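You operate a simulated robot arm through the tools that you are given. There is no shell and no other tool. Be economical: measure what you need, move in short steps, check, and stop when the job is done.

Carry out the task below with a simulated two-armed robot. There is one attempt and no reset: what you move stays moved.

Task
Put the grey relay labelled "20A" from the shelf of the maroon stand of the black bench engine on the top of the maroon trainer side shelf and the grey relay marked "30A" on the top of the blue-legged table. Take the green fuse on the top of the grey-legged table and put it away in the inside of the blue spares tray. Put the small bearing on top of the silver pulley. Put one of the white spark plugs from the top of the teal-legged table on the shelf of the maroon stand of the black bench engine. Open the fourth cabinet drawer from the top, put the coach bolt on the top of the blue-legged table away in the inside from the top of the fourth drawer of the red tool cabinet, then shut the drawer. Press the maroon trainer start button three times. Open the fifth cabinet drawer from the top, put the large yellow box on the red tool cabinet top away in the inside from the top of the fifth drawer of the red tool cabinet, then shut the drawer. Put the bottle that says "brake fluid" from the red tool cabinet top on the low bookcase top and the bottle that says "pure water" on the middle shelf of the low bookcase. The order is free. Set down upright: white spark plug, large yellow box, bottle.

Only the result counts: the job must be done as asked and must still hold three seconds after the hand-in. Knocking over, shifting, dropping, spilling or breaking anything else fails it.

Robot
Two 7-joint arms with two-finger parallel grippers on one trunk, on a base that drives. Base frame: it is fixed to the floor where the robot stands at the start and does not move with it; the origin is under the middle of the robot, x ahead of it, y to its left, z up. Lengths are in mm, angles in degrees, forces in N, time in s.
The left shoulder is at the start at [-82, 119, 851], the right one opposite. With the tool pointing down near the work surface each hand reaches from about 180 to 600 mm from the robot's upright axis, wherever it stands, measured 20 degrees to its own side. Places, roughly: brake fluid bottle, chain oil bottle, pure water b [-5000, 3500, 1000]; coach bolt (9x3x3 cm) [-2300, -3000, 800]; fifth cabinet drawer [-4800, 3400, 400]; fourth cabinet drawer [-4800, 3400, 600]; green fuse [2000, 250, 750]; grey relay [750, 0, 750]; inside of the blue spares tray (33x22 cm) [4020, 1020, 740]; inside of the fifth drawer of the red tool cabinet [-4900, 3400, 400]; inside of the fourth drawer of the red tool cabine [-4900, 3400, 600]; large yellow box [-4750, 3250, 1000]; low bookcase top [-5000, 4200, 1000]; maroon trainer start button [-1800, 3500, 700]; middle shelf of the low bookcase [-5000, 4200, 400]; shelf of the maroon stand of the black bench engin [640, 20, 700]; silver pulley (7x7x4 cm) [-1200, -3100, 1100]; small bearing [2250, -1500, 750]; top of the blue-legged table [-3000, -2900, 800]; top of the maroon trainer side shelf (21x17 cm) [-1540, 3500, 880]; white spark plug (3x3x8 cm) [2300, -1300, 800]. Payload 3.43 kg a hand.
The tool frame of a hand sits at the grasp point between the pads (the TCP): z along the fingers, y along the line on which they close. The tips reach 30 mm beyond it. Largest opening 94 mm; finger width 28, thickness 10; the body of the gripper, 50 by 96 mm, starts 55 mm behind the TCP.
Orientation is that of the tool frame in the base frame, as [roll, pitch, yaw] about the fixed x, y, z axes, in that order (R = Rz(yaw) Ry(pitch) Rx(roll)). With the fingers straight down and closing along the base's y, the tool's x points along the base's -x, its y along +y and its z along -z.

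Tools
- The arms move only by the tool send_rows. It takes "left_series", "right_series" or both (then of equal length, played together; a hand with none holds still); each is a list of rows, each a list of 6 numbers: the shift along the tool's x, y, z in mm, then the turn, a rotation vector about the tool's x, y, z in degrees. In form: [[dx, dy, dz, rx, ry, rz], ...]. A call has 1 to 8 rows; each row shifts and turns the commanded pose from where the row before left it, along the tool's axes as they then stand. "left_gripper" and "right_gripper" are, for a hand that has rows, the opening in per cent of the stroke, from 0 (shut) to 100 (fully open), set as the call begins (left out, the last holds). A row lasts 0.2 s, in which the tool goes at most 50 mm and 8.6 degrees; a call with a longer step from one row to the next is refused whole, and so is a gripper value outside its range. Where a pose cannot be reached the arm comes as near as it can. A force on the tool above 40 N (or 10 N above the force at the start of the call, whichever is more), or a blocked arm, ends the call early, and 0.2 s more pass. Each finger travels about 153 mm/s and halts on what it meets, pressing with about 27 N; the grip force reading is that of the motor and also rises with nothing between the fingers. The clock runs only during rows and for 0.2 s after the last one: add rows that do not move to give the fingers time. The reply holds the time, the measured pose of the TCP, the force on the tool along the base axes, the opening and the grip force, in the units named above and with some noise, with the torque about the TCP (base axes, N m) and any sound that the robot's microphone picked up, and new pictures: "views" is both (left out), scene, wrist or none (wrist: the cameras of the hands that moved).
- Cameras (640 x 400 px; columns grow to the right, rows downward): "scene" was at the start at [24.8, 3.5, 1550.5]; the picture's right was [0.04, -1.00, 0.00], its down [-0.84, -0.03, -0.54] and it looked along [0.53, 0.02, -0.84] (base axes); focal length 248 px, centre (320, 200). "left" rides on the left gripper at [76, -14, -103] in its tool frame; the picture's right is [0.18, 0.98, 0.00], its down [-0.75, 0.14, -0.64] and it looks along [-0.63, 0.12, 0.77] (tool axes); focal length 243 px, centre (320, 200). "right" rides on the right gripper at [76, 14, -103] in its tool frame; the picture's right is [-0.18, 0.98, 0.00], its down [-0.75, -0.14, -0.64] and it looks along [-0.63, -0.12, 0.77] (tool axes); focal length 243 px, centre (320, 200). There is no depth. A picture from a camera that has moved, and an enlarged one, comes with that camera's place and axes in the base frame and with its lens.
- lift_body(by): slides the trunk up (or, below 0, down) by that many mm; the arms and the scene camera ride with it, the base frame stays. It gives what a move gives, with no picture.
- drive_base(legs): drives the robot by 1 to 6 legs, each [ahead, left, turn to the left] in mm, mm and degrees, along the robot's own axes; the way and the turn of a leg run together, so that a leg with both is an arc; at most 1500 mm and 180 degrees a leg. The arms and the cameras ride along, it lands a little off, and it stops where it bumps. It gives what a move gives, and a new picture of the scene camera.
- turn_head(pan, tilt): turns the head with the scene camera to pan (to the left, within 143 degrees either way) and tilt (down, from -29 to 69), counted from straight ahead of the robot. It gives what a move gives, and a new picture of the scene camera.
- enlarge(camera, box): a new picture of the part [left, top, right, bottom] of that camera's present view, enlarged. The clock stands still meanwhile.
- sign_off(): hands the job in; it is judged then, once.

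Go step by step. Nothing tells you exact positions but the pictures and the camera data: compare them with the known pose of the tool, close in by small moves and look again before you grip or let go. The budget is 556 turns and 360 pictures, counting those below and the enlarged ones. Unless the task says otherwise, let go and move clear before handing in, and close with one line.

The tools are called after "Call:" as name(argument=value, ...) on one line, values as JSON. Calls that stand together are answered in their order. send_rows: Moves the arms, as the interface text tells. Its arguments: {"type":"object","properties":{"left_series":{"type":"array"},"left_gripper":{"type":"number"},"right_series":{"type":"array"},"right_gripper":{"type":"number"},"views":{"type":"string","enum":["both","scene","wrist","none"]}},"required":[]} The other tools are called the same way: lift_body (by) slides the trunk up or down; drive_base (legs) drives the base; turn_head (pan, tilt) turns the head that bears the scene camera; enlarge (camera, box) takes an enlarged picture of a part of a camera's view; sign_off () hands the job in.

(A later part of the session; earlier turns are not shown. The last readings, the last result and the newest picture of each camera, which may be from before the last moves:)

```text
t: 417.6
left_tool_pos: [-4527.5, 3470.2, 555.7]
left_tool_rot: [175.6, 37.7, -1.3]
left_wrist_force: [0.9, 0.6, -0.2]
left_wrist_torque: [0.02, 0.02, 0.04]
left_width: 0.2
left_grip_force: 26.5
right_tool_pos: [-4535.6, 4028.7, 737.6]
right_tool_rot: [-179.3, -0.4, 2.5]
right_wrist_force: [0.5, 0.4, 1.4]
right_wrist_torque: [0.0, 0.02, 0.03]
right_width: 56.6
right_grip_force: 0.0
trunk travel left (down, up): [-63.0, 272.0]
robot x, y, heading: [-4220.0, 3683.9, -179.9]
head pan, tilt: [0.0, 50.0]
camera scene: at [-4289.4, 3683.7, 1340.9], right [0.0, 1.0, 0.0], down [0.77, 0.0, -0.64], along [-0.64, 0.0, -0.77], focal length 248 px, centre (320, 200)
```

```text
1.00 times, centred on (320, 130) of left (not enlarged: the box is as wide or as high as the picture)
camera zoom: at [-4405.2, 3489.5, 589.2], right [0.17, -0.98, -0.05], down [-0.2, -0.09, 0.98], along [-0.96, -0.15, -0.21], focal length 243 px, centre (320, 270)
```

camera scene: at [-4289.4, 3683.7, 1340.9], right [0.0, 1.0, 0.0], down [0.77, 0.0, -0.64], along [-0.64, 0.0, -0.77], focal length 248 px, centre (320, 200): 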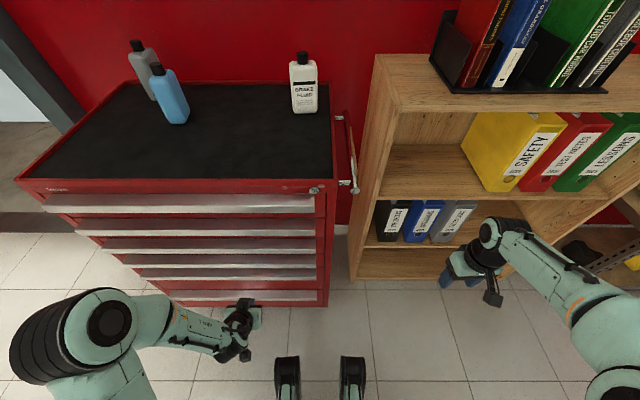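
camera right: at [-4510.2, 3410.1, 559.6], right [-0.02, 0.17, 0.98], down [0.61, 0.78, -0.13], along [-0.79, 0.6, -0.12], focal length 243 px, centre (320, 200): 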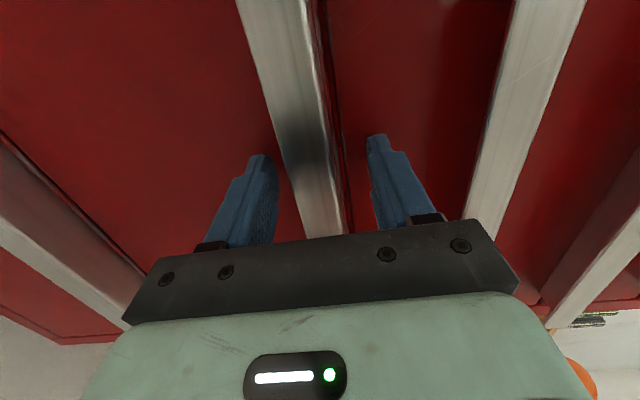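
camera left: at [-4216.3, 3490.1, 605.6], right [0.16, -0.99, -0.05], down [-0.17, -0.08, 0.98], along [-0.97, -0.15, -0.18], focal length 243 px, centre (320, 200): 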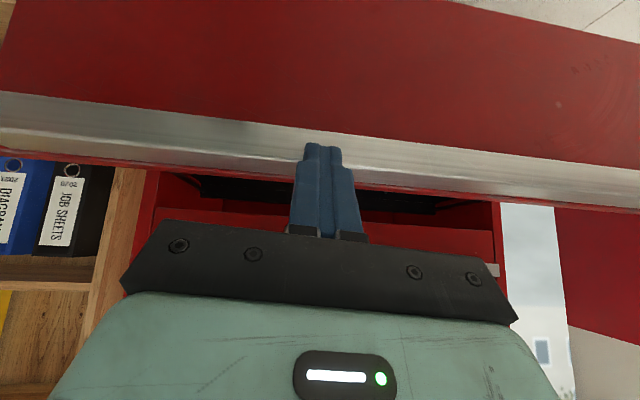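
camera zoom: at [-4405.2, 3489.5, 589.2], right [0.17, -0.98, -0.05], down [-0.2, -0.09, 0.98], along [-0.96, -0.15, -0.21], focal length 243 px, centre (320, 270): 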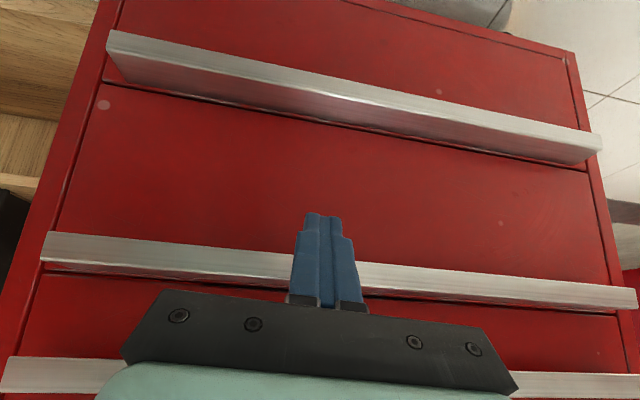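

Drawer 5 is flush. I press drawer 4 the same way to make sure it is shut.

Call:
send_rows(left_series=[[-28, 0, -36, 0, 0, 0], [-28, 0, -36, 0, 0, 0]], views="none")

Call:
drive_base(legs=[[70, 0, 0]])

Call:
drive_base(legs=[[-150, 0, 0]])

```text
t: 418.2
left_tool_pos: [-4528.6, 3475.6, 646.9]
left_tool_rot: [175.7, 37.7, -1.4]
left_wrist_force: [0.3, -0.7, 0.7]
left_wrist_torque: [-0.02, 0.0, 0.03]
left_width: 0.1
left_grip_force: 26.1
right_tool_pos: [-4536.2, 4029.0, 737.0]
right_tool_rot: [-179.3, -0.4, 2.5]
right_wrist_force: [0.3, -0.7, 0.8]
right_wrist_torque: [0.0, 0.03, 0.0]
right_width: 56.6
right_grip_force: 0.1
trunk travel left (down, up): [-63.0, 272.0]
robot x, y, heading: [-4222.9, 3679.6, -179.6]
head pan, tilt: [0.0, 50.0]
```

```text
t: 419.3
left_tool_pos: [-4586.6, 3475.6, 643.8]
left_tool_rot: [176.0, 36.8, -1.0]
left_wrist_force: [2.0, 0.2, -0.7]
left_wrist_torque: [-0.03, -0.03, -0.01]
left_width: 0.3
left_grip_force: 26.8
right_tool_pos: [-4601.1, 4029.2, 737.0]
right_tool_rot: [-179.3, -0.4, 2.7]
right_wrist_force: [-0.4, 0.0, -0.3]
right_wrist_torque: [0.02, -0.02, -0.03]
right_width: 56.3
right_grip_force: 0.2
trunk travel left (down, up): [-63.0, 272.0]
robot x, y, heading: [-4290.9, 3684.0, -179.8]
head pan, tilt: [0.0, 50.0]
stopped in leg 1: the force on the tool passed its limit at 105 N (the readings are from after the stop); the commanded pose is now the measured one
camera scene: at [-4355.1, 3683.5, 1340.8], right [0.0, 1.0, 0.0], down [0.77, 0.0, -0.64], along [-0.64, 0.0, -0.77], focal length 248 px, centre (320, 200)
```

scene: 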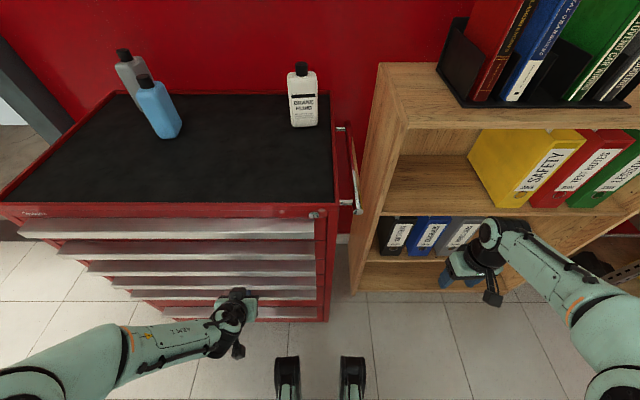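

```text
t: 420.6
left_tool_pos: [-4438.1, 3475.3, 643.3]
left_tool_rot: [176.0, 36.8, -0.9]
left_wrist_force: [-0.4, 0.2, -0.1]
left_wrist_torque: [-0.04, -0.02, 0.0]
left_width: 0.2
left_grip_force: 27.2
right_tool_pos: [-4451.4, 4028.3, 738.0]
right_tool_rot: [-179.4, -0.4, 2.6]
right_wrist_force: [0.6, -0.6, -0.1]
right_wrist_torque: [0.02, 0.02, 0.02]
right_width: 56.3
right_grip_force: 0.1
trunk travel left (down, up): [-63.0, 272.0]
robot x, y, heading: [-4137.8, 3685.5, -179.8]
head pan, tilt: [0.0, 50.0]
camera scene: at [-4205.7, 3683.8, 1340.9], right [0.0, 1.0, 0.0], down [0.77, 0.0, -0.64], along [-0.64, 0.0, -0.77], focal length 248 px, centre (320, 200)
```

scene: 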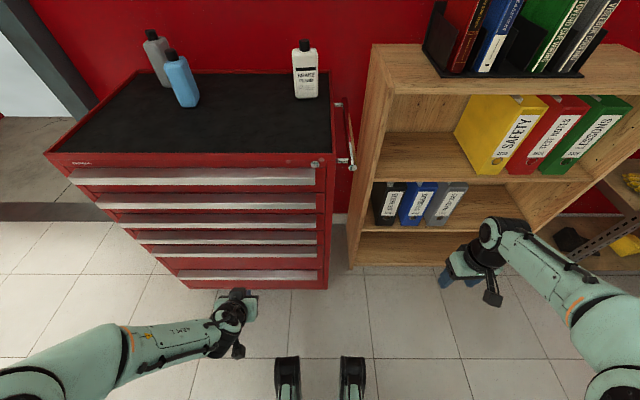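

Both drawers are shut (same contact depth). Next the bottles: I straighten the left hand, raise the trunk, and move to read the labels on the south faces.

Call:
send_rows(left_series=[[0, 0, -20, 0, 8, 0], [0, 0, -20, 0, 8, 0], [0, 0, -20, 0, 8, 0], [0, 0, -20, 0, 8, 0], [0, 0, -20, 0, 6, 0]], views="none")

Call:
lift_body(by=272)

Call:
drive_base(legs=[[-100, 0, 0], [0, 1000, 0]])

Call:
turn_head(pan=-40, tilt=30)

```text
t: 421.8
left_tool_pos: [-4402.6, 3480.8, 733.9]
left_tool_rot: [176.9, -1.3, 1.4]
left_wrist_force: [-0.2, -0.6, 0.6]
left_wrist_torque: [-0.02, 0.01, 0.01]
left_width: 0.0
left_grip_force: 27.2
right_tool_pos: [-4452.7, 4027.2, 737.5]
right_tool_rot: [-179.4, -0.4, 2.6]
right_wrist_force: [-0.2, 0.0, -0.7]
right_wrist_torque: [-0.01, -0.02, -0.02]
right_width: 56.6
right_grip_force: 0.1
trunk travel left (down, up): [-63.0, 272.0]
robot x, y, heading: [-4138.0, 3683.4, -180.1]
head pan, tilt: [0.0, 50.0]
```

```text
t: 424.6
left_tool_pos: [-4402.4, 3481.4, 1007.5]
left_tool_rot: [176.8, -1.2, 1.5]
left_wrist_force: [-0.4, -0.3, -0.4]
left_wrist_torque: [0.01, -0.01, -0.01]
left_width: 0.0
left_grip_force: 27.2
right_tool_pos: [-4452.9, 4029.3, 1009.2]
right_tool_rot: [-179.5, -0.4, 2.6]
right_wrist_force: [1.1, -0.7, -0.7]
right_wrist_torque: [-0.03, 0.02, -0.03]
right_width: 56.2
right_grip_force: 0.2
trunk travel left (down, up): [-335.0, 0.0]
robot x, y, heading: [-4140.2, 3685.6, -179.9]
head pan, tilt: [0.0, 50.0]
```

```text
t: 434.5
left_tool_pos: [-4309.7, 2476.9, 1006.3]
left_tool_rot: [176.8, -1.1, 0.7]
left_wrist_force: [-0.3, -0.3, -0.4]
left_wrist_torque: [0.04, -0.01, 0.03]
left_width: 0.0
left_grip_force: 26.9
right_tool_pos: [-4351.5, 3024.5, 1008.9]
right_tool_rot: [-179.4, -0.4, 1.7]
right_wrist_force: [-0.5, 0.1, -0.4]
right_wrist_torque: [0.0, -0.03, -0.05]
right_width: 56.4
right_grip_force: 0.1
trunk travel left (down, up): [-335.0, 0.0]
robot x, y, heading: [-4041.6, 2673.1, 179.5]
head pan, tilt: [0.0, 50.0]
camera scene: at [-4075.1, 2676.2, 1623.5], right [0.01, 1.0, 0.0], down [0.77, -0.01, -0.64], along [-0.64, 0.01, -0.77], focal length 248 px, centre (320, 200)
```

scene: 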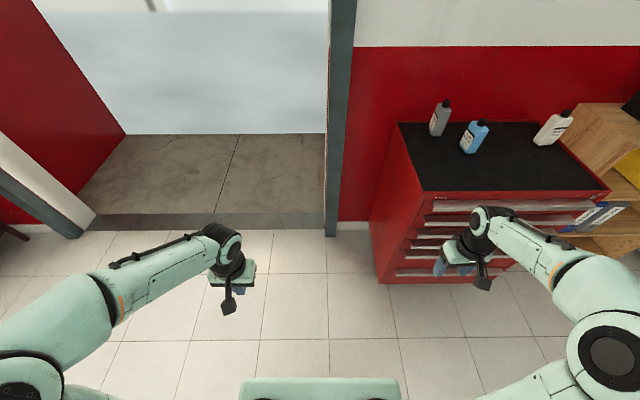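

```text
t: 435.6
left_tool_pos: [-4308.7, 2477.6, 1006.1]
left_tool_rot: [176.8, -1.2, 0.7]
left_wrist_force: [0.1, 0.1, -0.8]
left_wrist_torque: [0.0, 0.01, -0.02]
left_width: 0.0
left_grip_force: 27.4
right_tool_pos: [-4350.8, 3025.4, 1008.5]
right_tool_rot: [-179.3, -0.3, 1.8]
right_wrist_force: [-0.3, 0.4, -0.1]
right_wrist_torque: [-0.01, -0.02, 0.0]
right_width: 56.3
right_grip_force: 0.1
trunk travel left (down, up): [-335.0, 0.0]
robot x, y, heading: [-4045.0, 2677.2, 179.4]
head pan, tilt: [-40.0, 30.0]
camera scene: at [-4066.9, 2734.2, 1653.0], right [0.65, 0.76, 0.0], down [0.38, -0.33, -0.87], along [-0.66, 0.56, -0.5], focal length 248 px, centre (320, 200)
```

scene: 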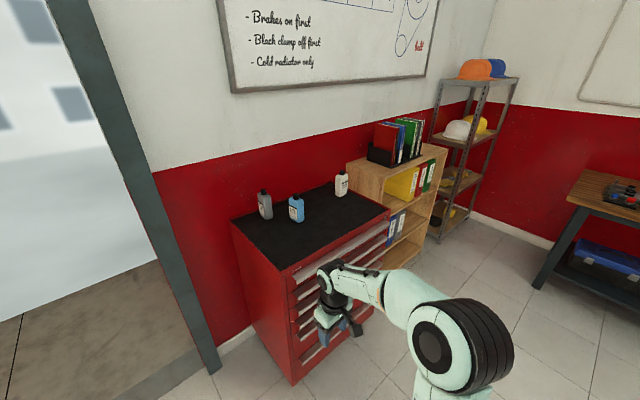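

Call:
enlarge(camera="scene", box=[240, 160, 370, 240])

```text
4.92 times, centred on (305, 200) of scene
camera zoom: at [-4066.9, 2734.2, 1653.0], right [0.65, 0.76, 0.0], down [0.38, -0.33, -0.87], along [-0.66, 0.56, -0.5], focal length 1219 px, centre (394, 200)
```

zoom: 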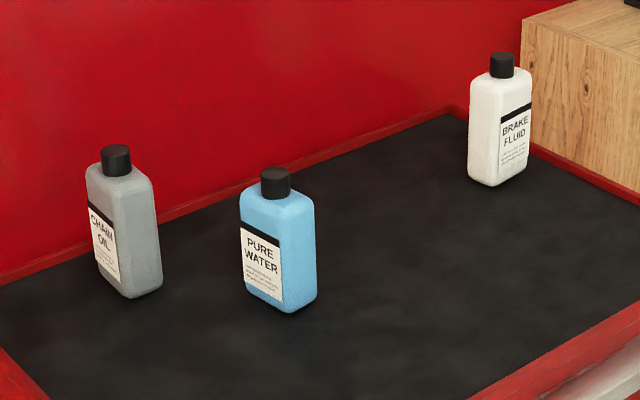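

Blue is PURE WATER, white is BRAKE FLUID, grey is CHAIN OIL (stays). I'll take the white one first with the right hand, tool tilted forward about 57°.

Call:
drive_base(legs=[[0, -680, 0.5], [90, 0, 0]])

Call:
send_rows(right_series=[[-27.4, 12.9, -7.7, 0, -8.2, 0], [-28.2, 12.9, -3.7, 0, -8.2, 0], [-28.5, 12.9, 0.4, 0, -8.2, 0], [-28.1, 12.9, 4.4, 0, -8.2, 0], [-27.2, 12.9, 8.4, 0, -8.2, 0], [-25.7, 12.9, 12.2, 0, -8.2, 0], [-23.7, 12.9, 15.7, 0, -8.2, 0]], right_gripper=100, views="both")

```text
t: 442.7
left_tool_pos: [-4391.4, 3154.9, 1006.3]
left_tool_rot: [176.9, -1.2, 0.9]
left_wrist_force: [-0.2, -0.8, -0.6]
left_wrist_torque: [0.02, -0.01, 0.0]
left_width: 0.0
left_grip_force: 26.8
right_tool_pos: [-4435.6, 3703.7, 1007.8]
right_tool_rot: [-179.4, -0.4, 2.1]
right_wrist_force: [0.9, -0.9, -0.4]
right_wrist_torque: [-0.02, 0.03, 0.0]
right_width: 56.5
right_grip_force: 0.0
trunk travel left (down, up): [-335.0, 0.0]
robot x, y, heading: [-4128.8, 3355.1, 179.7]
head pan, tilt: [-40.0, 30.0]
camera scene: at [-4150.1, 3414.1, 1652.7], right [0.65, 0.76, 0.0], down [0.38, -0.32, -0.87], along [-0.66, 0.56, -0.5], focal length 248 px, centre (320, 200)
```

scene: 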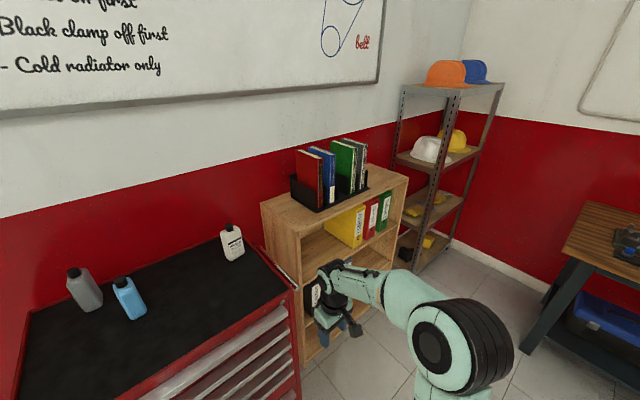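

```text
t: 444.3
left_tool_pos: [-4392.4, 3157.1, 1006.9]
left_tool_rot: [176.8, -1.2, 1.0]
left_wrist_force: [-0.2, 0.2, 0.3]
left_wrist_torque: [0.03, 0.01, 0.01]
left_width: 0.0
left_grip_force: 26.5
right_tool_pos: [-4602.0, 3623.6, 1047.2]
right_tool_rot: [-177.4, 49.3, 2.6]
right_wrist_force: [-0.1, -0.3, 0.7]
right_wrist_torque: [0.03, -0.03, 0.04]
right_width: 93.9
right_grip_force: 0.0
right hand out of reach, approached as far as the arm can: row 6, 7
trunk travel left (down, up): [-335.0, 0.0]
robot x, y, heading: [-4126.5, 3357.4, 179.8]
head pan, tilt: [-40.0, 30.0]
camera scene: at [-4150.6, 3414.6, 1653.0], right [0.65, 0.76, 0.0], down [0.38, -0.32, -0.87], along [-0.66, 0.56, -0.5], focal length 248 px, centre (320, 200)
camera right: at [-4474.4, 3610.3, 1055.8], right [-0.11, -0.99, 0.11], down [-0.01, 0.11, 0.99], along [-0.99, 0.11, -0.02], focal length 243 px, centre (320, 200)
```

scene: 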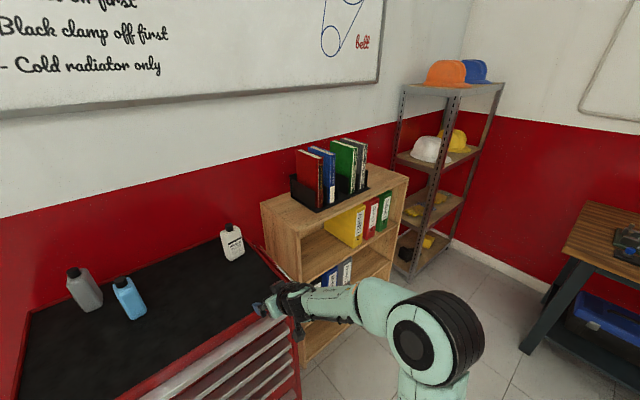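
right: 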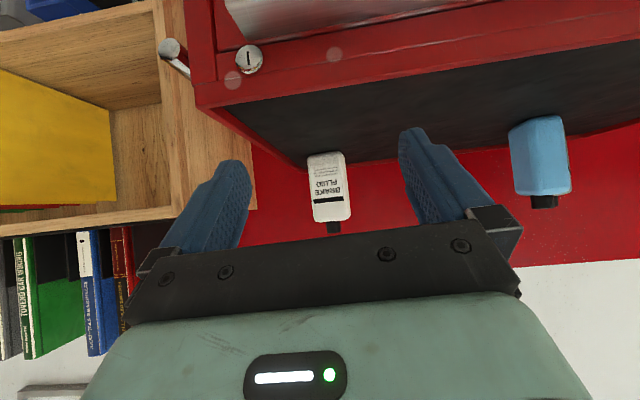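

The brake-fluid bottle stands at about (-4908, 3635), 125 mm tall. I drive in and then extend.

Call:
drive_base(legs=[[170, 0, 0]])

Call:
enlarge(camera="right", box=[120, 60, 560, 300])

```text
t: 445.8
left_tool_pos: [-4560.3, 3157.0, 1005.9]
left_tool_rot: [176.8, -1.2, 1.0]
left_wrist_force: [-0.6, 0.2, -0.5]
left_wrist_torque: [0.02, 0.01, 0.0]
left_width: 0.1
left_grip_force: 27.3
right_tool_pos: [-4770.6, 3625.9, 1047.2]
right_tool_rot: [-176.8, 49.4, 3.1]
right_wrist_force: [-0.4, -0.3, -0.3]
right_wrist_torque: [0.04, 0.0, -0.03]
right_width: 94.1
right_grip_force: 0.1
trunk travel left (down, up): [-335.0, 0.0]
robot x, y, heading: [-4295.9, 3354.3, 179.7]
head pan, tilt: [-40.0, 30.0]
camera scene: at [-4318.6, 3415.2, 1652.8], right [0.65, 0.76, 0.0], down [0.38, -0.32, -0.87], along [-0.66, 0.56, -0.5], focal length 248 px, centre (320, 200)
```

scene: 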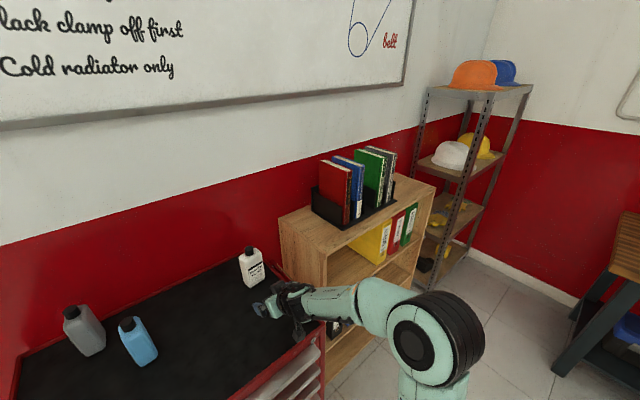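

```text
1.45 times, centred on (340, 180) of right
camera zoom: at [-4642.1, 3612.7, 1055.8], right [-0.11, -0.99, 0.1], down [-0.01, 0.11, 0.99], along [-0.99, 0.11, -0.02], focal length 353 px, centre (291, 229)
```

zoom: 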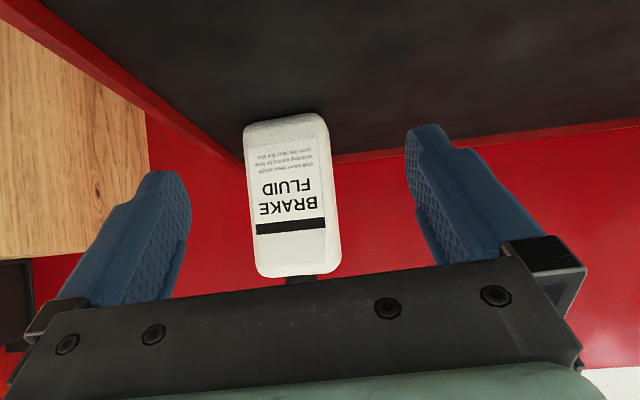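

Call:
send_rows(right_series=[[-20.6, -4, 24.1, 0, 0, 0], [-20.6, -4, 24.1, 0, 0, 0], [-18, -4, 21, 0, 0, 0]], views="wrist")

```text
t: 446.6
left_tool_pos: [-4561.4, 3157.3, 1006.9]
left_tool_rot: [176.8, -1.2, 0.9]
left_wrist_force: [0.1, 0.4, -0.1]
left_wrist_torque: [0.03, 0.04, 0.01]
left_width: 0.0
left_grip_force: 26.9
right_tool_pos: [-4861.6, 3636.2, 1049.1]
right_tool_rot: [-176.9, 49.3, 3.1]
right_wrist_force: [-1.0, 0.8, 0.0]
right_wrist_torque: [-0.02, -0.04, 0.01]
right_width: 93.9
right_grip_force: 0.1
trunk travel left (down, up): [-335.0, 0.0]
robot x, y, heading: [-4294.4, 3356.6, 179.6]
head pan, tilt: [-40.0, 30.0]
camera right: at [-4734.7, 3623.6, 1056.7], right [-0.11, -0.99, 0.1], down [-0.01, 0.11, 0.99], along [-0.99, 0.11, -0.02], focal length 243 px, centre (320, 200)
```

right: 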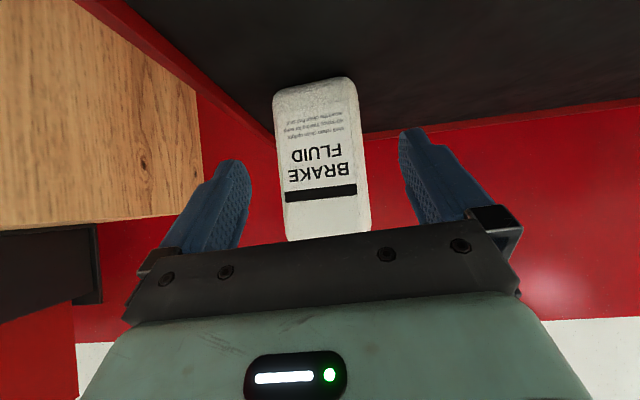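

Call:
send_rows(right_series=[[-12.4, -1, 14.5, 0, 0, 0], [-12.4, -1, 14.5, 0, 0, 0], [0, 0, 0, 0, 0, 0]], views="none")

Call:
send_rows(right_series=[[0, 0, 0, 0, 0, 0], [0, 0, 0, 0, 0, 0], [0, 0, 0, 0, 0, 0]], right_gripper=0, views="wrist")

```text
t: 447.4
left_tool_pos: [-4561.2, 3156.6, 1006.8]
left_tool_rot: [176.8, -1.2, 1.0]
left_wrist_force: [-0.2, -0.1, 0.2]
left_wrist_torque: [0.04, 0.0, 0.0]
left_width: 0.1
left_grip_force: 27.0
right_tool_pos: [-4898.8, 3637.5, 1047.7]
right_tool_rot: [-176.9, 49.3, 3.1]
right_wrist_force: [-0.3, 0.8, -0.8]
right_wrist_torque: [-0.03, -0.01, 0.0]
right_width: 94.0
right_grip_force: 0.0
trunk travel left (down, up): [-335.0, 0.0]
robot x, y, heading: [-4294.6, 3358.8, 179.6]
head pan, tilt: [-40.0, 30.0]
```

```text
t: 448.2
left_tool_pos: [-4560.6, 3157.5, 1007.1]
left_tool_rot: [176.8, -1.2, 1.0]
left_wrist_force: [0.3, -1.7, 0.0]
left_wrist_torque: [0.02, 0.03, 0.01]
left_width: 0.1
left_grip_force: 27.1
right_tool_pos: [-4898.2, 3637.5, 1049.6]
right_tool_rot: [-176.8, 49.3, 3.1]
right_wrist_force: [0.4, 2.2, 1.4]
right_wrist_torque: [0.0, 0.08, -0.08]
right_width: 70.7
right_grip_force: 26.6
trunk travel left (down, up): [-335.0, 0.0]
robot x, y, heading: [-4291.3, 3358.4, 179.5]
head pan, tilt: [-40.0, 30.0]
camera right: at [-4771.9, 3625.4, 1056.6], right [-0.11, -0.99, 0.1], down [-0.01, 0.11, 0.99], along [-0.99, 0.11, -0.02], focal length 243 px, centre (320, 200)
```

right: 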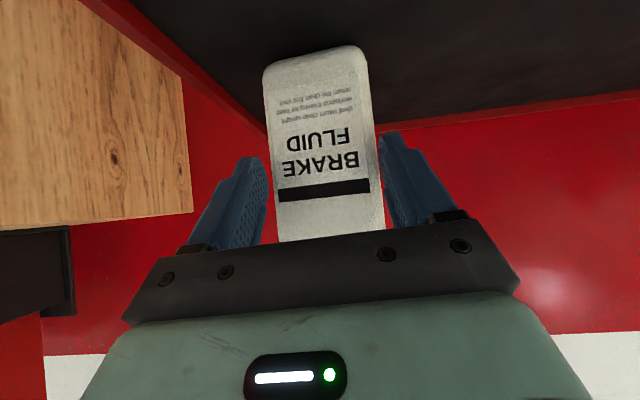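

Gripped (70.7 mm). I lift it straight up.

Call:
send_rows(right_series=[[-4, 0, -3, 0, 0, 0], [-8, 0, -7, 0, 0, 0], [-12, 0, -10, 0, 0, 0], [-15, 0, -13, 0, 0, 0], [-15, 0, -13, 0, 0, 0], [-15, 0, -13, 0, 0, 0], [-15, 0, -13, 0, 0, 0]], views="both")

```text
t: 449.8
left_tool_pos: [-4560.1, 3156.1, 1006.7]
left_tool_rot: [176.8, -1.3, 1.0]
left_wrist_force: [0.2, -0.3, 0.6]
left_wrist_torque: [0.01, -0.01, -0.02]
left_width: 0.2
left_grip_force: 27.2
right_tool_pos: [-4899.8, 3633.8, 1159.4]
right_tool_rot: [-176.9, 49.3, 3.2]
right_wrist_force: [0.7, 0.0, -4.0]
right_wrist_torque: [0.01, -0.18, 0.0]
right_width: 70.5
right_grip_force: 27.6
trunk travel left (down, up): [-335.0, 0.0]
robot x, y, heading: [-4294.6, 3357.1, 179.5]
head pan, tilt: [-40.0, 30.0]
camera scene: at [-4319.5, 3415.2, 1653.0], right [0.65, 0.76, 0.0], down [0.38, -0.32, -0.87], along [-0.66, 0.56, -0.5], focal length 248 px, centre (320, 200)
camera right: at [-4772.2, 3621.0, 1166.7], right [-0.11, -0.99, 0.1], down [-0.01, 0.1, 0.99], along [-0.99, 0.11, -0.02], focal length 243 px, centre (320, 200)
```

scene: 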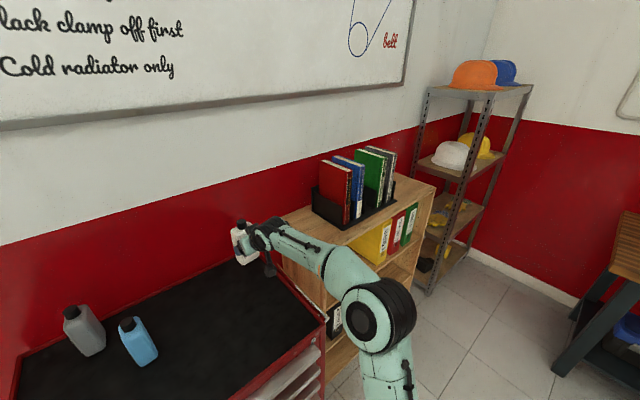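
right: 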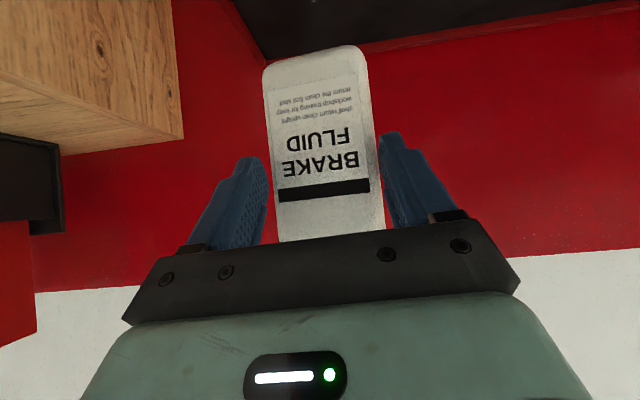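

Bookcase top is about z 1047, free at y 3860–4000. I drive right so the bottle is over the free left part of the top.

Call:
drive_base(legs=[[0, -290, 0.4], [-45, 0, 0]])

Call:
enlarge(camera="right", box=[0, 0, 640, 400])

```text
t: 453.4
left_tool_pos: [-4516.0, 3445.4, 1006.6]
left_tool_rot: [176.8, -1.3, 1.3]
left_wrist_force: [-1.0, -0.6, -0.5]
left_wrist_torque: [0.02, 0.02, 0.01]
left_width: 0.0
left_grip_force: 26.6
right_tool_pos: [-4861.5, 3918.6, 1158.0]
right_tool_rot: [-176.9, 49.2, 3.7]
right_wrist_force: [-1.0, 0.6, -2.5]
right_wrist_torque: [0.02, -0.16, 0.04]
right_width: 70.5
right_grip_force: 26.7
trunk travel left (down, up): [-335.0, 0.0]
robot x, y, heading: [-4249.9, 3646.7, -180.0]
head pan, tilt: [-40.0, 30.0]
camera scene: at [-4277.9, 3705.2, 1653.4], right [0.64, 0.77, 0.0], down [0.39, -0.32, -0.87], along [-0.66, 0.55, -0.5], focal length 248 px, centre (320, 200)
```

scene: 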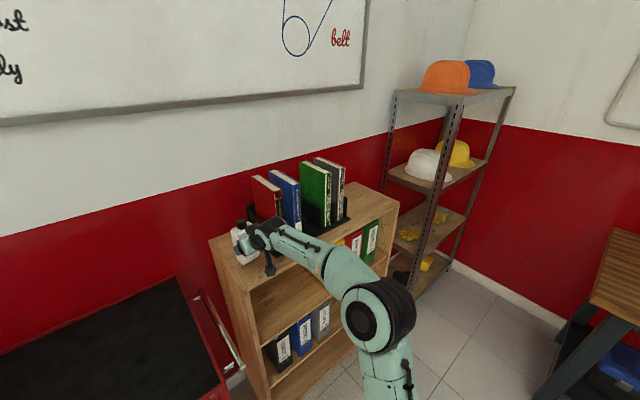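

```text
1.00 times, centred on (320, 200) of right (not enlarged: the box is as wide or as high as the picture)
camera zoom: at [-4732.2, 3906.7, 1166.5], right [-0.1, -0.99, 0.1], down [-0.01, 0.11, 0.99], along [-1.0, 0.1, -0.02], focal length 243 px, centre (320, 200)
```

zoom: 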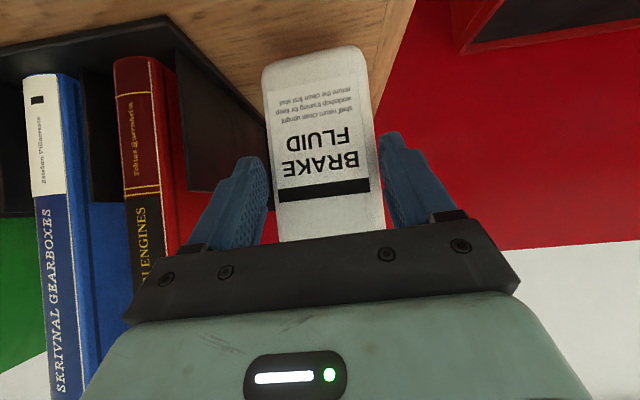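

Call:
send_rows(right_series=[[9, 0, 7.8, 0, 0, 0], [9, 0, 7.8, 0, 0, 0], [9, 0, 7.8, 0, 0, 0]], views="none")

Call:
send_rows(right_series=[[2.3, 0, 2, 0, 0, 0], [2.3, 0, 2, 0, 0, 0]], views="wrist")

```text
t: 454.2
left_tool_pos: [-4512.6, 3444.2, 1007.8]
left_tool_rot: [177.0, -1.0, 1.4]
left_wrist_force: [1.1, -0.2, 0.1]
left_wrist_torque: [0.0, -0.03, -0.01]
left_width: 0.1
left_grip_force: 27.8
right_tool_pos: [-4858.7, 3919.7, 1131.7]
right_tool_rot: [-176.9, 50.4, 3.7]
right_wrist_force: [-5.6, 4.8, 21.1]
right_wrist_torque: [0.4, 0.35, -0.89]
right_width: 70.3
right_grip_force: 24.9
trunk travel left (down, up): [-335.0, 0.0]
robot x, y, heading: [-4249.1, 3645.6, -179.7]
head pan, tilt: [-40.0, 30.0]
```

```text
t: 454.8
left_tool_pos: [-4510.8, 3443.2, 1007.1]
left_tool_rot: [176.9, -1.0, 1.5]
left_wrist_force: [-0.7, 0.1, 0.1]
left_wrist_torque: [0.01, 0.0, 0.01]
left_width: 0.0
left_grip_force: 26.8
right_tool_pos: [-4856.0, 3919.2, 1125.8]
right_tool_rot: [-176.7, 50.2, 3.7]
right_wrist_force: [2.0, -1.8, 29.5]
right_wrist_torque: [-0.71, 0.58, 0.13]
right_width: 70.6
right_grip_force: 27.2
trunk travel left (down, up): [-335.0, 0.0]
robot x, y, heading: [-4248.9, 3644.0, -179.8]
head pan, tilt: [-40.0, 30.0]
camera right: at [-4728.7, 3907.0, 1129.9], right [-0.1, -0.99, 0.11], down [0.01, 0.11, 0.99], along [-1.0, 0.1, 0.0], focal length 243 px, centre (320, 200)
```

right: 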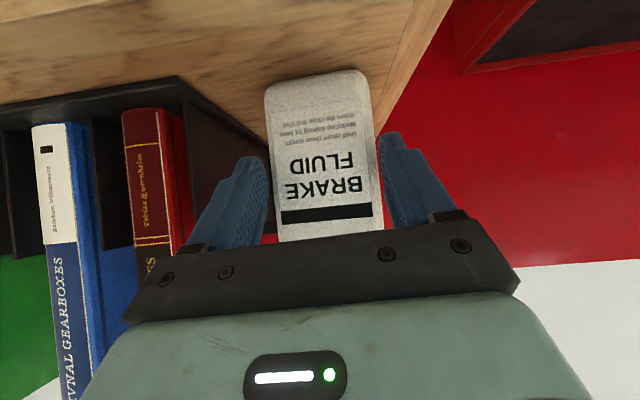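

It touched down already (top is about z 1065). I release the bottle.

Call:
send_rows(right_series=[[-1.5, 0, -1.3, 0, 0, 0], [0, 0, 0, 0, 0, 0]], views="none")

Call:
send_rows(right_series=[[0, 0, 0, 0, 0, 0], [0, 0, 0, 0, 0, 0], [0, 0, 0, 0, 0, 0]], right_gripper=92, views="wrist")

```text
t: 455.4
left_tool_pos: [-4512.6, 3444.4, 1006.6]
left_tool_rot: [176.9, -1.1, 1.3]
left_wrist_force: [-0.1, 0.8, -0.4]
left_wrist_torque: [-0.05, 0.0, -0.01]
left_width: 0.0
left_grip_force: 26.9
right_tool_pos: [-4857.2, 3918.9, 1123.8]
right_tool_rot: [-176.8, 49.9, 3.7]
right_wrist_force: [1.1, -3.5, 25.3]
right_wrist_torque: [-0.89, 0.82, -0.04]
right_width: 70.2
right_grip_force: 27.2
trunk travel left (down, up): [-335.0, 0.0]
robot x, y, heading: [-4254.1, 3647.1, -179.8]
head pan, tilt: [-40.0, 30.0]
```

```text
t: 456.2
left_tool_pos: [-4513.5, 3444.7, 1006.2]
left_tool_rot: [176.9, -1.2, 1.3]
left_wrist_force: [0.3, 1.1, 0.0]
left_wrist_torque: [0.02, 0.04, -0.01]
left_width: 0.0
left_grip_force: 26.8
right_tool_pos: [-4859.1, 3919.8, 1117.2]
right_tool_rot: [-176.8, 49.3, 3.7]
right_wrist_force: [0.4, -0.9, -0.5]
right_wrist_torque: [0.0, -0.01, -0.04]
right_width: 86.5
right_grip_force: 0.0
trunk travel left (down, up): [-335.0, 0.0]
robot x, y, heading: [-4251.4, 3645.8, -179.9]
head pan, tilt: [-40.0, 30.0]
camera right: at [-4730.1, 3908.2, 1126.1], right [-0.1, -0.99, 0.1], down [-0.01, 0.11, 0.99], along [-1.0, 0.1, -0.02], focal length 243 px, centre (320, 200)
```

right: 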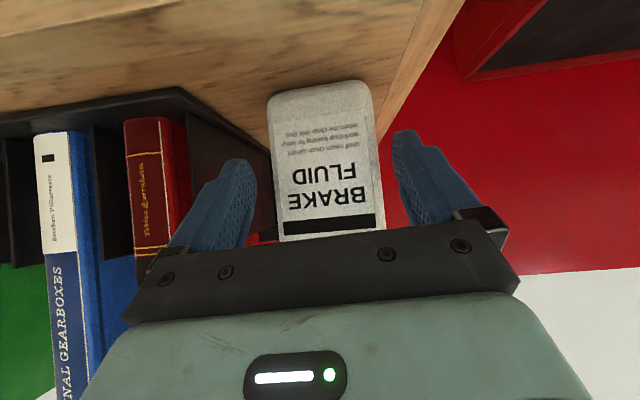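

Bottle stands on the bookcase top. I back away.

Call:
drive_base(legs=[[-200, 0, 0]])

Call:
turn_head(pan=-10, tilt=30)

```text
t: 457.8
left_tool_pos: [-4316.0, 3445.1, 1007.7]
left_tool_rot: [176.8, -1.2, 1.4]
left_wrist_force: [0.4, 0.1, 0.1]
left_wrist_torque: [0.02, 0.0, -0.02]
left_width: 0.0
left_grip_force: 27.1
right_tool_pos: [-4658.7, 3920.4, 1120.0]
right_tool_rot: [-176.8, 49.1, 3.6]
right_wrist_force: [0.9, 0.2, 0.0]
right_wrist_torque: [0.01, -0.02, 0.04]
right_width: 86.5
right_grip_force: 0.2
trunk travel left (down, up): [-335.0, 0.0]
robot x, y, heading: [-4051.3, 3647.3, -180.0]
head pan, tilt: [-40.0, 30.0]
camera scene: at [-4075.6, 3705.3, 1653.3], right [0.64, 0.77, 0.0], down [0.38, -0.32, -0.87], along [-0.66, 0.56, -0.5], focal length 248 px, centre (320, 200)
```

scene: 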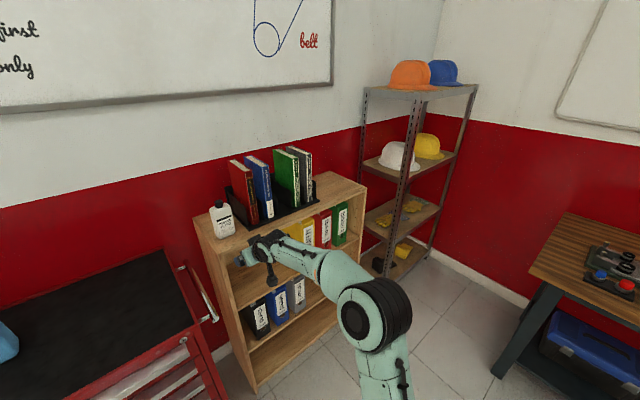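

```text
t: 458.7
left_tool_pos: [-4315.8, 3446.1, 1006.2]
left_tool_rot: [176.9, -1.2, 1.4]
left_wrist_force: [-0.3, -0.6, 0.0]
left_wrist_torque: [0.01, 0.01, 0.0]
left_width: 0.1
left_grip_force: 26.8
right_tool_pos: [-4659.2, 3920.4, 1117.2]
right_tool_rot: [-176.8, 49.3, 3.6]
right_wrist_force: [-0.2, -0.1, -0.8]
right_wrist_torque: [0.0, 0.02, -0.01]
right_width: 86.4
right_grip_force: 0.0
trunk travel left (down, up): [-335.0, 0.0]
robot x, y, heading: [-4051.2, 3650.1, -180.0]
head pan, tilt: [-10.0, 30.0]
camera scene: at [-4095.1, 3663.0, 1653.0], right [0.17, 0.98, 0.0], down [0.49, -0.09, -0.87], along [-0.85, 0.15, -0.5], focal length 248 px, centre (320, 200)
```

scene: 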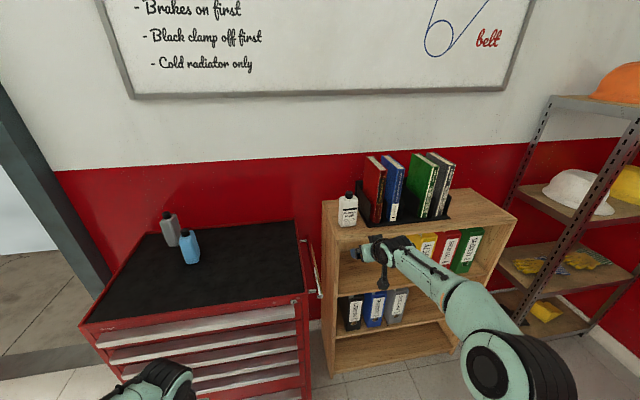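

Brake fluid is placed. Now the pure-water bottle with the same tilted right hand: I drive left, lower to z 1057 and yaw by 8°.

Call:
drive_base(legs=[[0, 643, 0]])

Call:
send_rows(right_series=[[15, 0, 13, 0, 0, 0], [15, 0, 13, 0, 0, 0], [15, 0, 13, 0, 0, 0], [0, 0, 0, -6, 0, -5.2]], right_gripper=75, views="both")

```text
t: 464.8
left_tool_pos: [-4315.3, 2804.9, 1007.0]
left_tool_rot: [176.8, -1.2, 1.3]
left_wrist_force: [-0.1, 0.3, 0.5]
left_wrist_torque: [-0.02, 0.0, -0.02]
left_width: 0.0
left_grip_force: 26.8
right_tool_pos: [-4657.5, 3280.0, 1118.5]
right_tool_rot: [-176.8, 49.3, 3.5]
right_wrist_force: [-0.2, 0.0, -0.2]
right_wrist_torque: [-0.02, 0.02, -0.04]
right_width: 86.5
right_grip_force: 0.1
trunk travel left (down, up): [-335.0, 0.0]
robot x, y, heading: [-4051.7, 3002.2, 180.2]
head pan, tilt: [-10.0, 30.0]
camera scene: at [-4095.0, 3022.2, 1653.0], right [0.17, 0.98, 0.0], down [0.49, -0.09, -0.87], along [-0.85, 0.15, -0.5], focal length 248 px, centre (320, 200)
```

scene: 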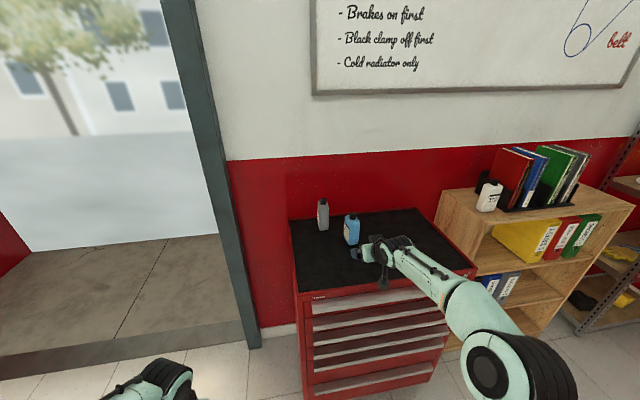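

```text
t: 465.8
left_tool_pos: [-4315.5, 2805.8, 1007.7]
left_tool_rot: [176.9, -1.1, 1.3]
left_wrist_force: [0.3, -0.8, 0.6]
left_wrist_torque: [-0.03, 0.01, -0.01]
left_width: 0.2
left_grip_force: 27.3
right_tool_pos: [-4658.6, 3283.9, 1057.5]
right_tool_rot: [-176.8, 49.0, 11.5]
right_wrist_force: [-0.4, 0.3, 0.1]
right_wrist_torque: [-0.04, -0.01, -0.04]
right_width: 70.5
right_grip_force: 0.0
trunk travel left (down, up): [-335.0, 0.0]
robot x, y, heading: [-4049.4, 3006.4, 179.9]
head pan, tilt: [-10.0, 30.0]
camera scene: at [-4094.8, 3024.0, 1653.0], right [0.17, 0.98, 0.0], down [0.49, -0.09, -0.87], along [-0.85, 0.15, -0.5], focal length 248 px, centre (320, 200)
camera right: at [-4529.6, 3290.0, 1066.8], right [0.04, -0.99, 0.1], down [-0.03, 0.1, 0.99], along [-1.0, -0.04, -0.02], focal length 243 px, centre (320, 200)
```

scene: 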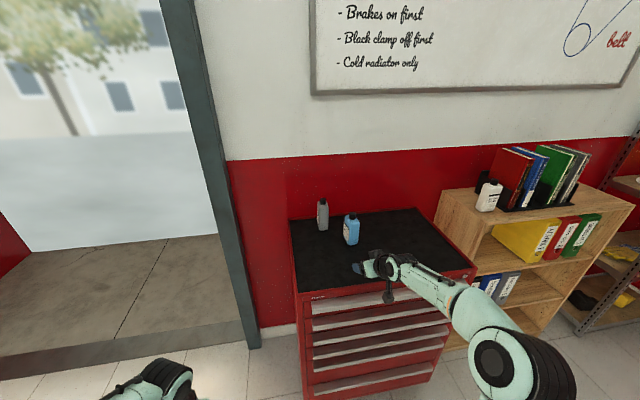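
right: 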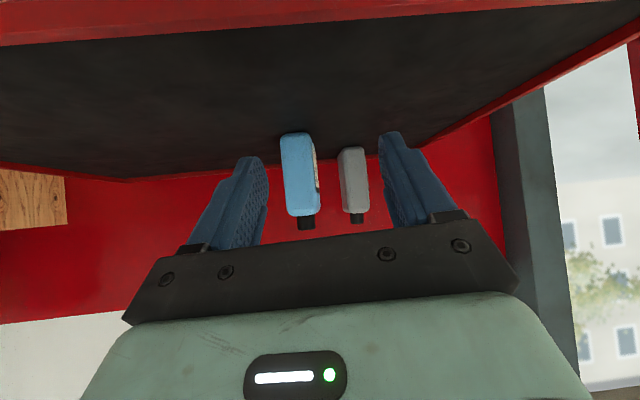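

Call:
send_rows(right_series=[[0, -8, 0, 3, 0, 2.6], [0, -7, 0, 0, 0, 0]], views="none")

Call:
drive_base(legs=[[130, 0, 0]])

Call:
enlarge(camera="right", box=[160, 60, 500, 270])

```text
t: 466.4
left_tool_pos: [-4314.9, 2805.9, 1007.3]
left_tool_rot: [176.8, -1.2, 1.3]
left_wrist_force: [-0.3, -0.1, -0.6]
left_wrist_torque: [0.0, 0.03, -0.04]
left_width: 0.0
left_grip_force: 27.4
right_tool_pos: [-4659.3, 3298.6, 1059.4]
right_tool_rot: [-176.9, 49.0, 7.3]
right_wrist_force: [-0.4, 0.2, -0.6]
right_wrist_torque: [0.0, 0.01, -0.01]
right_width: 70.4
right_grip_force: 0.0
trunk travel left (down, up): [-335.0, 0.0]
robot x, y, heading: [-4051.2, 3009.4, 180.0]
head pan, tilt: [-10.0, 30.0]
```

```text
t: 467.7
left_tool_pos: [-4443.7, 2805.7, 1005.5]
left_tool_rot: [176.8, -1.2, 1.3]
left_wrist_force: [-0.2, 1.0, -0.1]
left_wrist_torque: [-0.01, 0.01, 0.0]
left_width: 0.2
left_grip_force: 26.2
right_tool_pos: [-4788.4, 3298.2, 1059.8]
right_tool_rot: [-176.8, 49.1, 7.4]
right_wrist_force: [0.6, 0.6, 0.3]
right_wrist_torque: [-0.02, 0.01, 0.01]
right_width: 70.6
right_grip_force: 0.1
trunk travel left (down, up): [-335.0, 0.0]
robot x, y, heading: [-4181.7, 3007.3, 180.0]
head pan, tilt: [-10.0, 30.0]
camera scene: at [-4223.7, 3022.3, 1652.8], right [0.18, 0.98, 0.0], down [0.49, -0.09, -0.87], along [-0.85, 0.15, -0.5], focal length 248 px, centre (320, 200)
```

scene: 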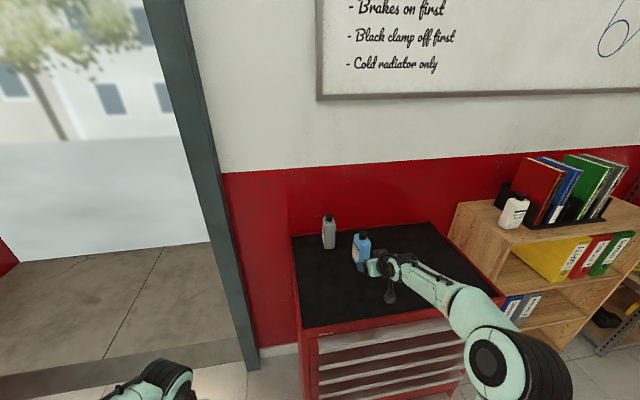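

```text
1.88 times, centred on (330, 165) of right
camera zoom: at [-4659.6, 3295.3, 1067.2], right [-0.03, -0.99, 0.1], down [-0.02, 0.1, 0.99], along [-1.0, 0.03, -0.02], focal length 457 px, centre (301, 266)
```

zoom: 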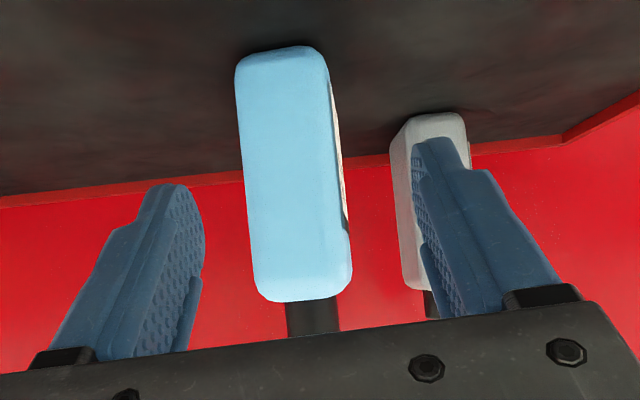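

Call:
drive_base(legs=[[63, 0, 0]])

Call:
enlarge(camera="right", box=[160, 0, 500, 270])

```text
t: 468.7
left_tool_pos: [-4506.3, 2803.6, 1005.1]
left_tool_rot: [176.8, -1.2, 1.2]
left_wrist_force: [-0.8, 0.1, -0.3]
left_wrist_torque: [0.0, 0.0, 0.01]
left_width: 0.2
left_grip_force: 26.8
right_tool_pos: [-4850.5, 3298.7, 1058.3]
right_tool_rot: [-176.8, 49.1, 7.3]
right_wrist_force: [-0.3, -0.1, -0.1]
right_wrist_torque: [0.0, 0.04, -0.01]
right_width: 70.2
right_grip_force: 0.1
trunk travel left (down, up): [-335.0, 0.0]
robot x, y, heading: [-4242.9, 3004.1, 180.0]
head pan, tilt: [-10.0, 30.0]
camera scene: at [-4286.6, 3022.4, 1652.7], right [0.18, 0.98, 0.0], down [0.49, -0.09, -0.87], along [-0.85, 0.15, -0.5], focal length 248 px, centre (320, 200)
```

scene: 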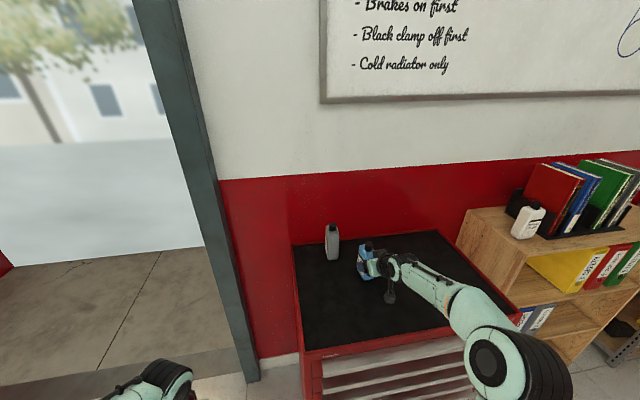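

```text
1.48 times, centred on (330, 135) of right
camera zoom: at [-4722.4, 3295.4, 1067.0], right [-0.03, -0.99, 0.1], down [-0.02, 0.1, 0.99], along [-1.0, 0.03, -0.02], focal length 359 px, centre (305, 296)
```

zoom: 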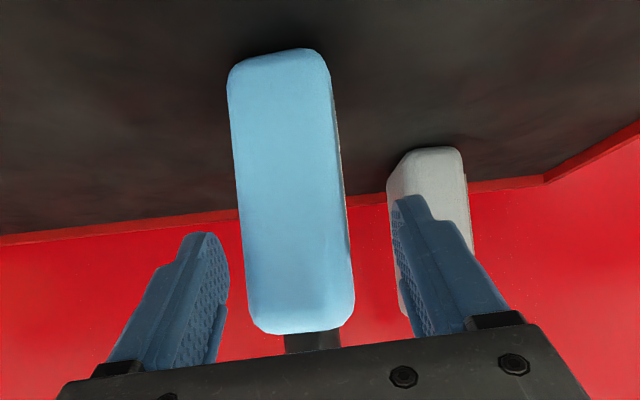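

Call:
drive_base(legs=[[12, 0, 0]])

Call:
send_rows(right_series=[[0, 0, 0, 0, 0, 0], [0, 0, 0, 0, 0, 0], [0, 0, 0, 0, 0, 0]], right_gripper=0, views="wrist")

```text
t: 469.4
left_tool_pos: [-4517.7, 2805.3, 1007.0]
left_tool_rot: [176.8, -1.1, 1.2]
left_wrist_force: [0.0, -1.1, -0.9]
left_wrist_torque: [0.04, 0.01, 0.0]
left_width: 0.0
left_grip_force: 27.3
right_tool_pos: [-4861.5, 3298.9, 1059.4]
right_tool_rot: [-176.8, 49.2, 7.4]
right_wrist_force: [0.4, -0.1, -0.1]
right_wrist_torque: [0.0, 0.01, 0.02]
right_width: 70.3
right_grip_force: 0.0
trunk travel left (down, up): [-335.0, 0.0]
robot x, y, heading: [-4253.6, 3003.0, 179.9]
head pan, tilt: [-10.0, 30.0]
camera scene: at [-4297.4, 3022.4, 1652.9], right [0.18, 0.98, 0.0], down [0.49, -0.09, -0.87], along [-0.85, 0.15, -0.5], focal length 248 px, centre (320, 200)
```

scene: 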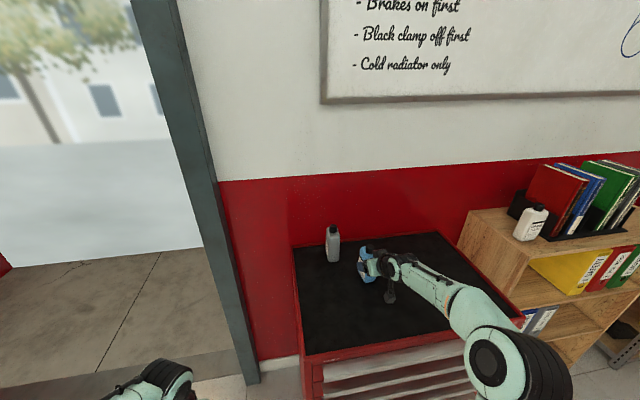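

```text
t: 470.2
left_tool_pos: [-4519.4, 2806.5, 1007.5]
left_tool_rot: [176.8, -1.3, 1.1]
left_wrist_force: [0.4, 0.3, -0.1]
left_wrist_torque: [-0.01, 0.02, -0.01]
left_width: 0.0
left_grip_force: 27.4
right_tool_pos: [-4863.2, 3298.2, 1059.1]
right_tool_rot: [-176.8, 49.2, 7.4]
right_wrist_force: [-1.2, -0.5, 0.7]
right_wrist_torque: [-0.01, 0.12, -0.03]
right_width: 50.0
right_grip_force: 27.7
trunk travel left (down, up): [-335.0, 0.0]
robot x, y, heading: [-4253.6, 3006.4, 179.9]
head pan, tilt: [-10.0, 30.0]
camera right: at [-4735.2, 3295.6, 1067.7], right [-0.03, -0.99, 0.1], down [-0.02, 0.1, 0.99], along [-1.0, 0.03, -0.02], focal length 243 px, centre (320, 200)
```

right: 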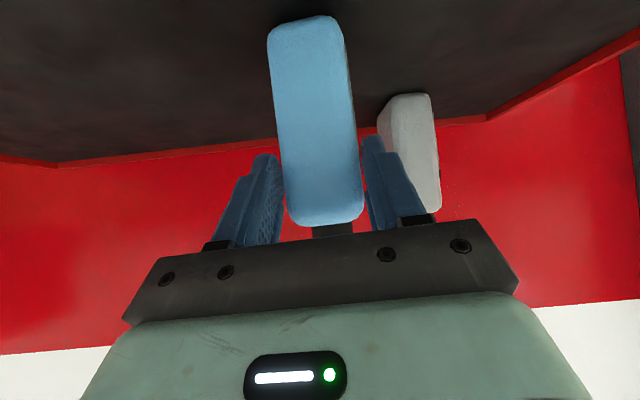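

Call:
send_rows(right_series=[[-4, 0, -3, 0, 0, 0], [-8, 0, -7, 0, 0, 0], [-12, 0, -10, 0, 0, 0], [-15, 0, -13, 0, 0, 0], [-15, 0, -13, 0, 0, 0]], views="wrist")

```text
t: 471.4
left_tool_pos: [-4519.3, 2805.3, 1007.2]
left_tool_rot: [176.8, -1.2, 1.1]
left_wrist_force: [-0.1, 0.4, -0.1]
left_wrist_torque: [-0.03, -0.01, 0.04]
left_width: 0.0
left_grip_force: 27.3
right_tool_pos: [-4864.7, 3297.0, 1130.7]
right_tool_rot: [-176.8, 49.1, 7.5]
right_wrist_force: [0.0, 0.9, -3.8]
right_wrist_torque: [0.02, -0.15, -0.02]
right_width: 50.0
right_grip_force: 26.8
trunk travel left (down, up): [-335.0, 0.0]
robot x, y, heading: [-4253.2, 3006.4, 179.8]
head pan, tilt: [-10.0, 30.0]
camera right: at [-4736.0, 3293.0, 1138.8], right [-0.03, -0.99, 0.1], down [-0.02, 0.1, 0.99], along [-1.0, 0.03, -0.02], focal length 243 px, centre (320, 200)
```

right: 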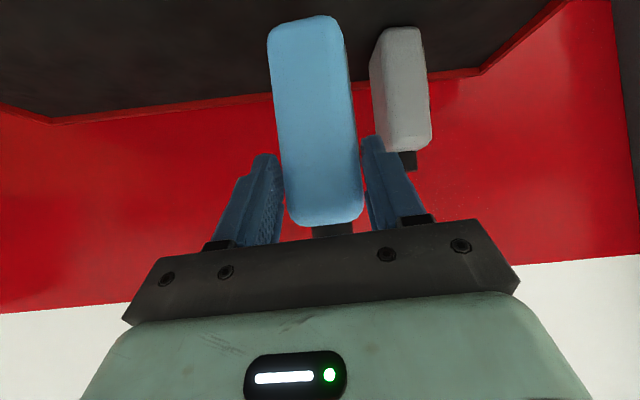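

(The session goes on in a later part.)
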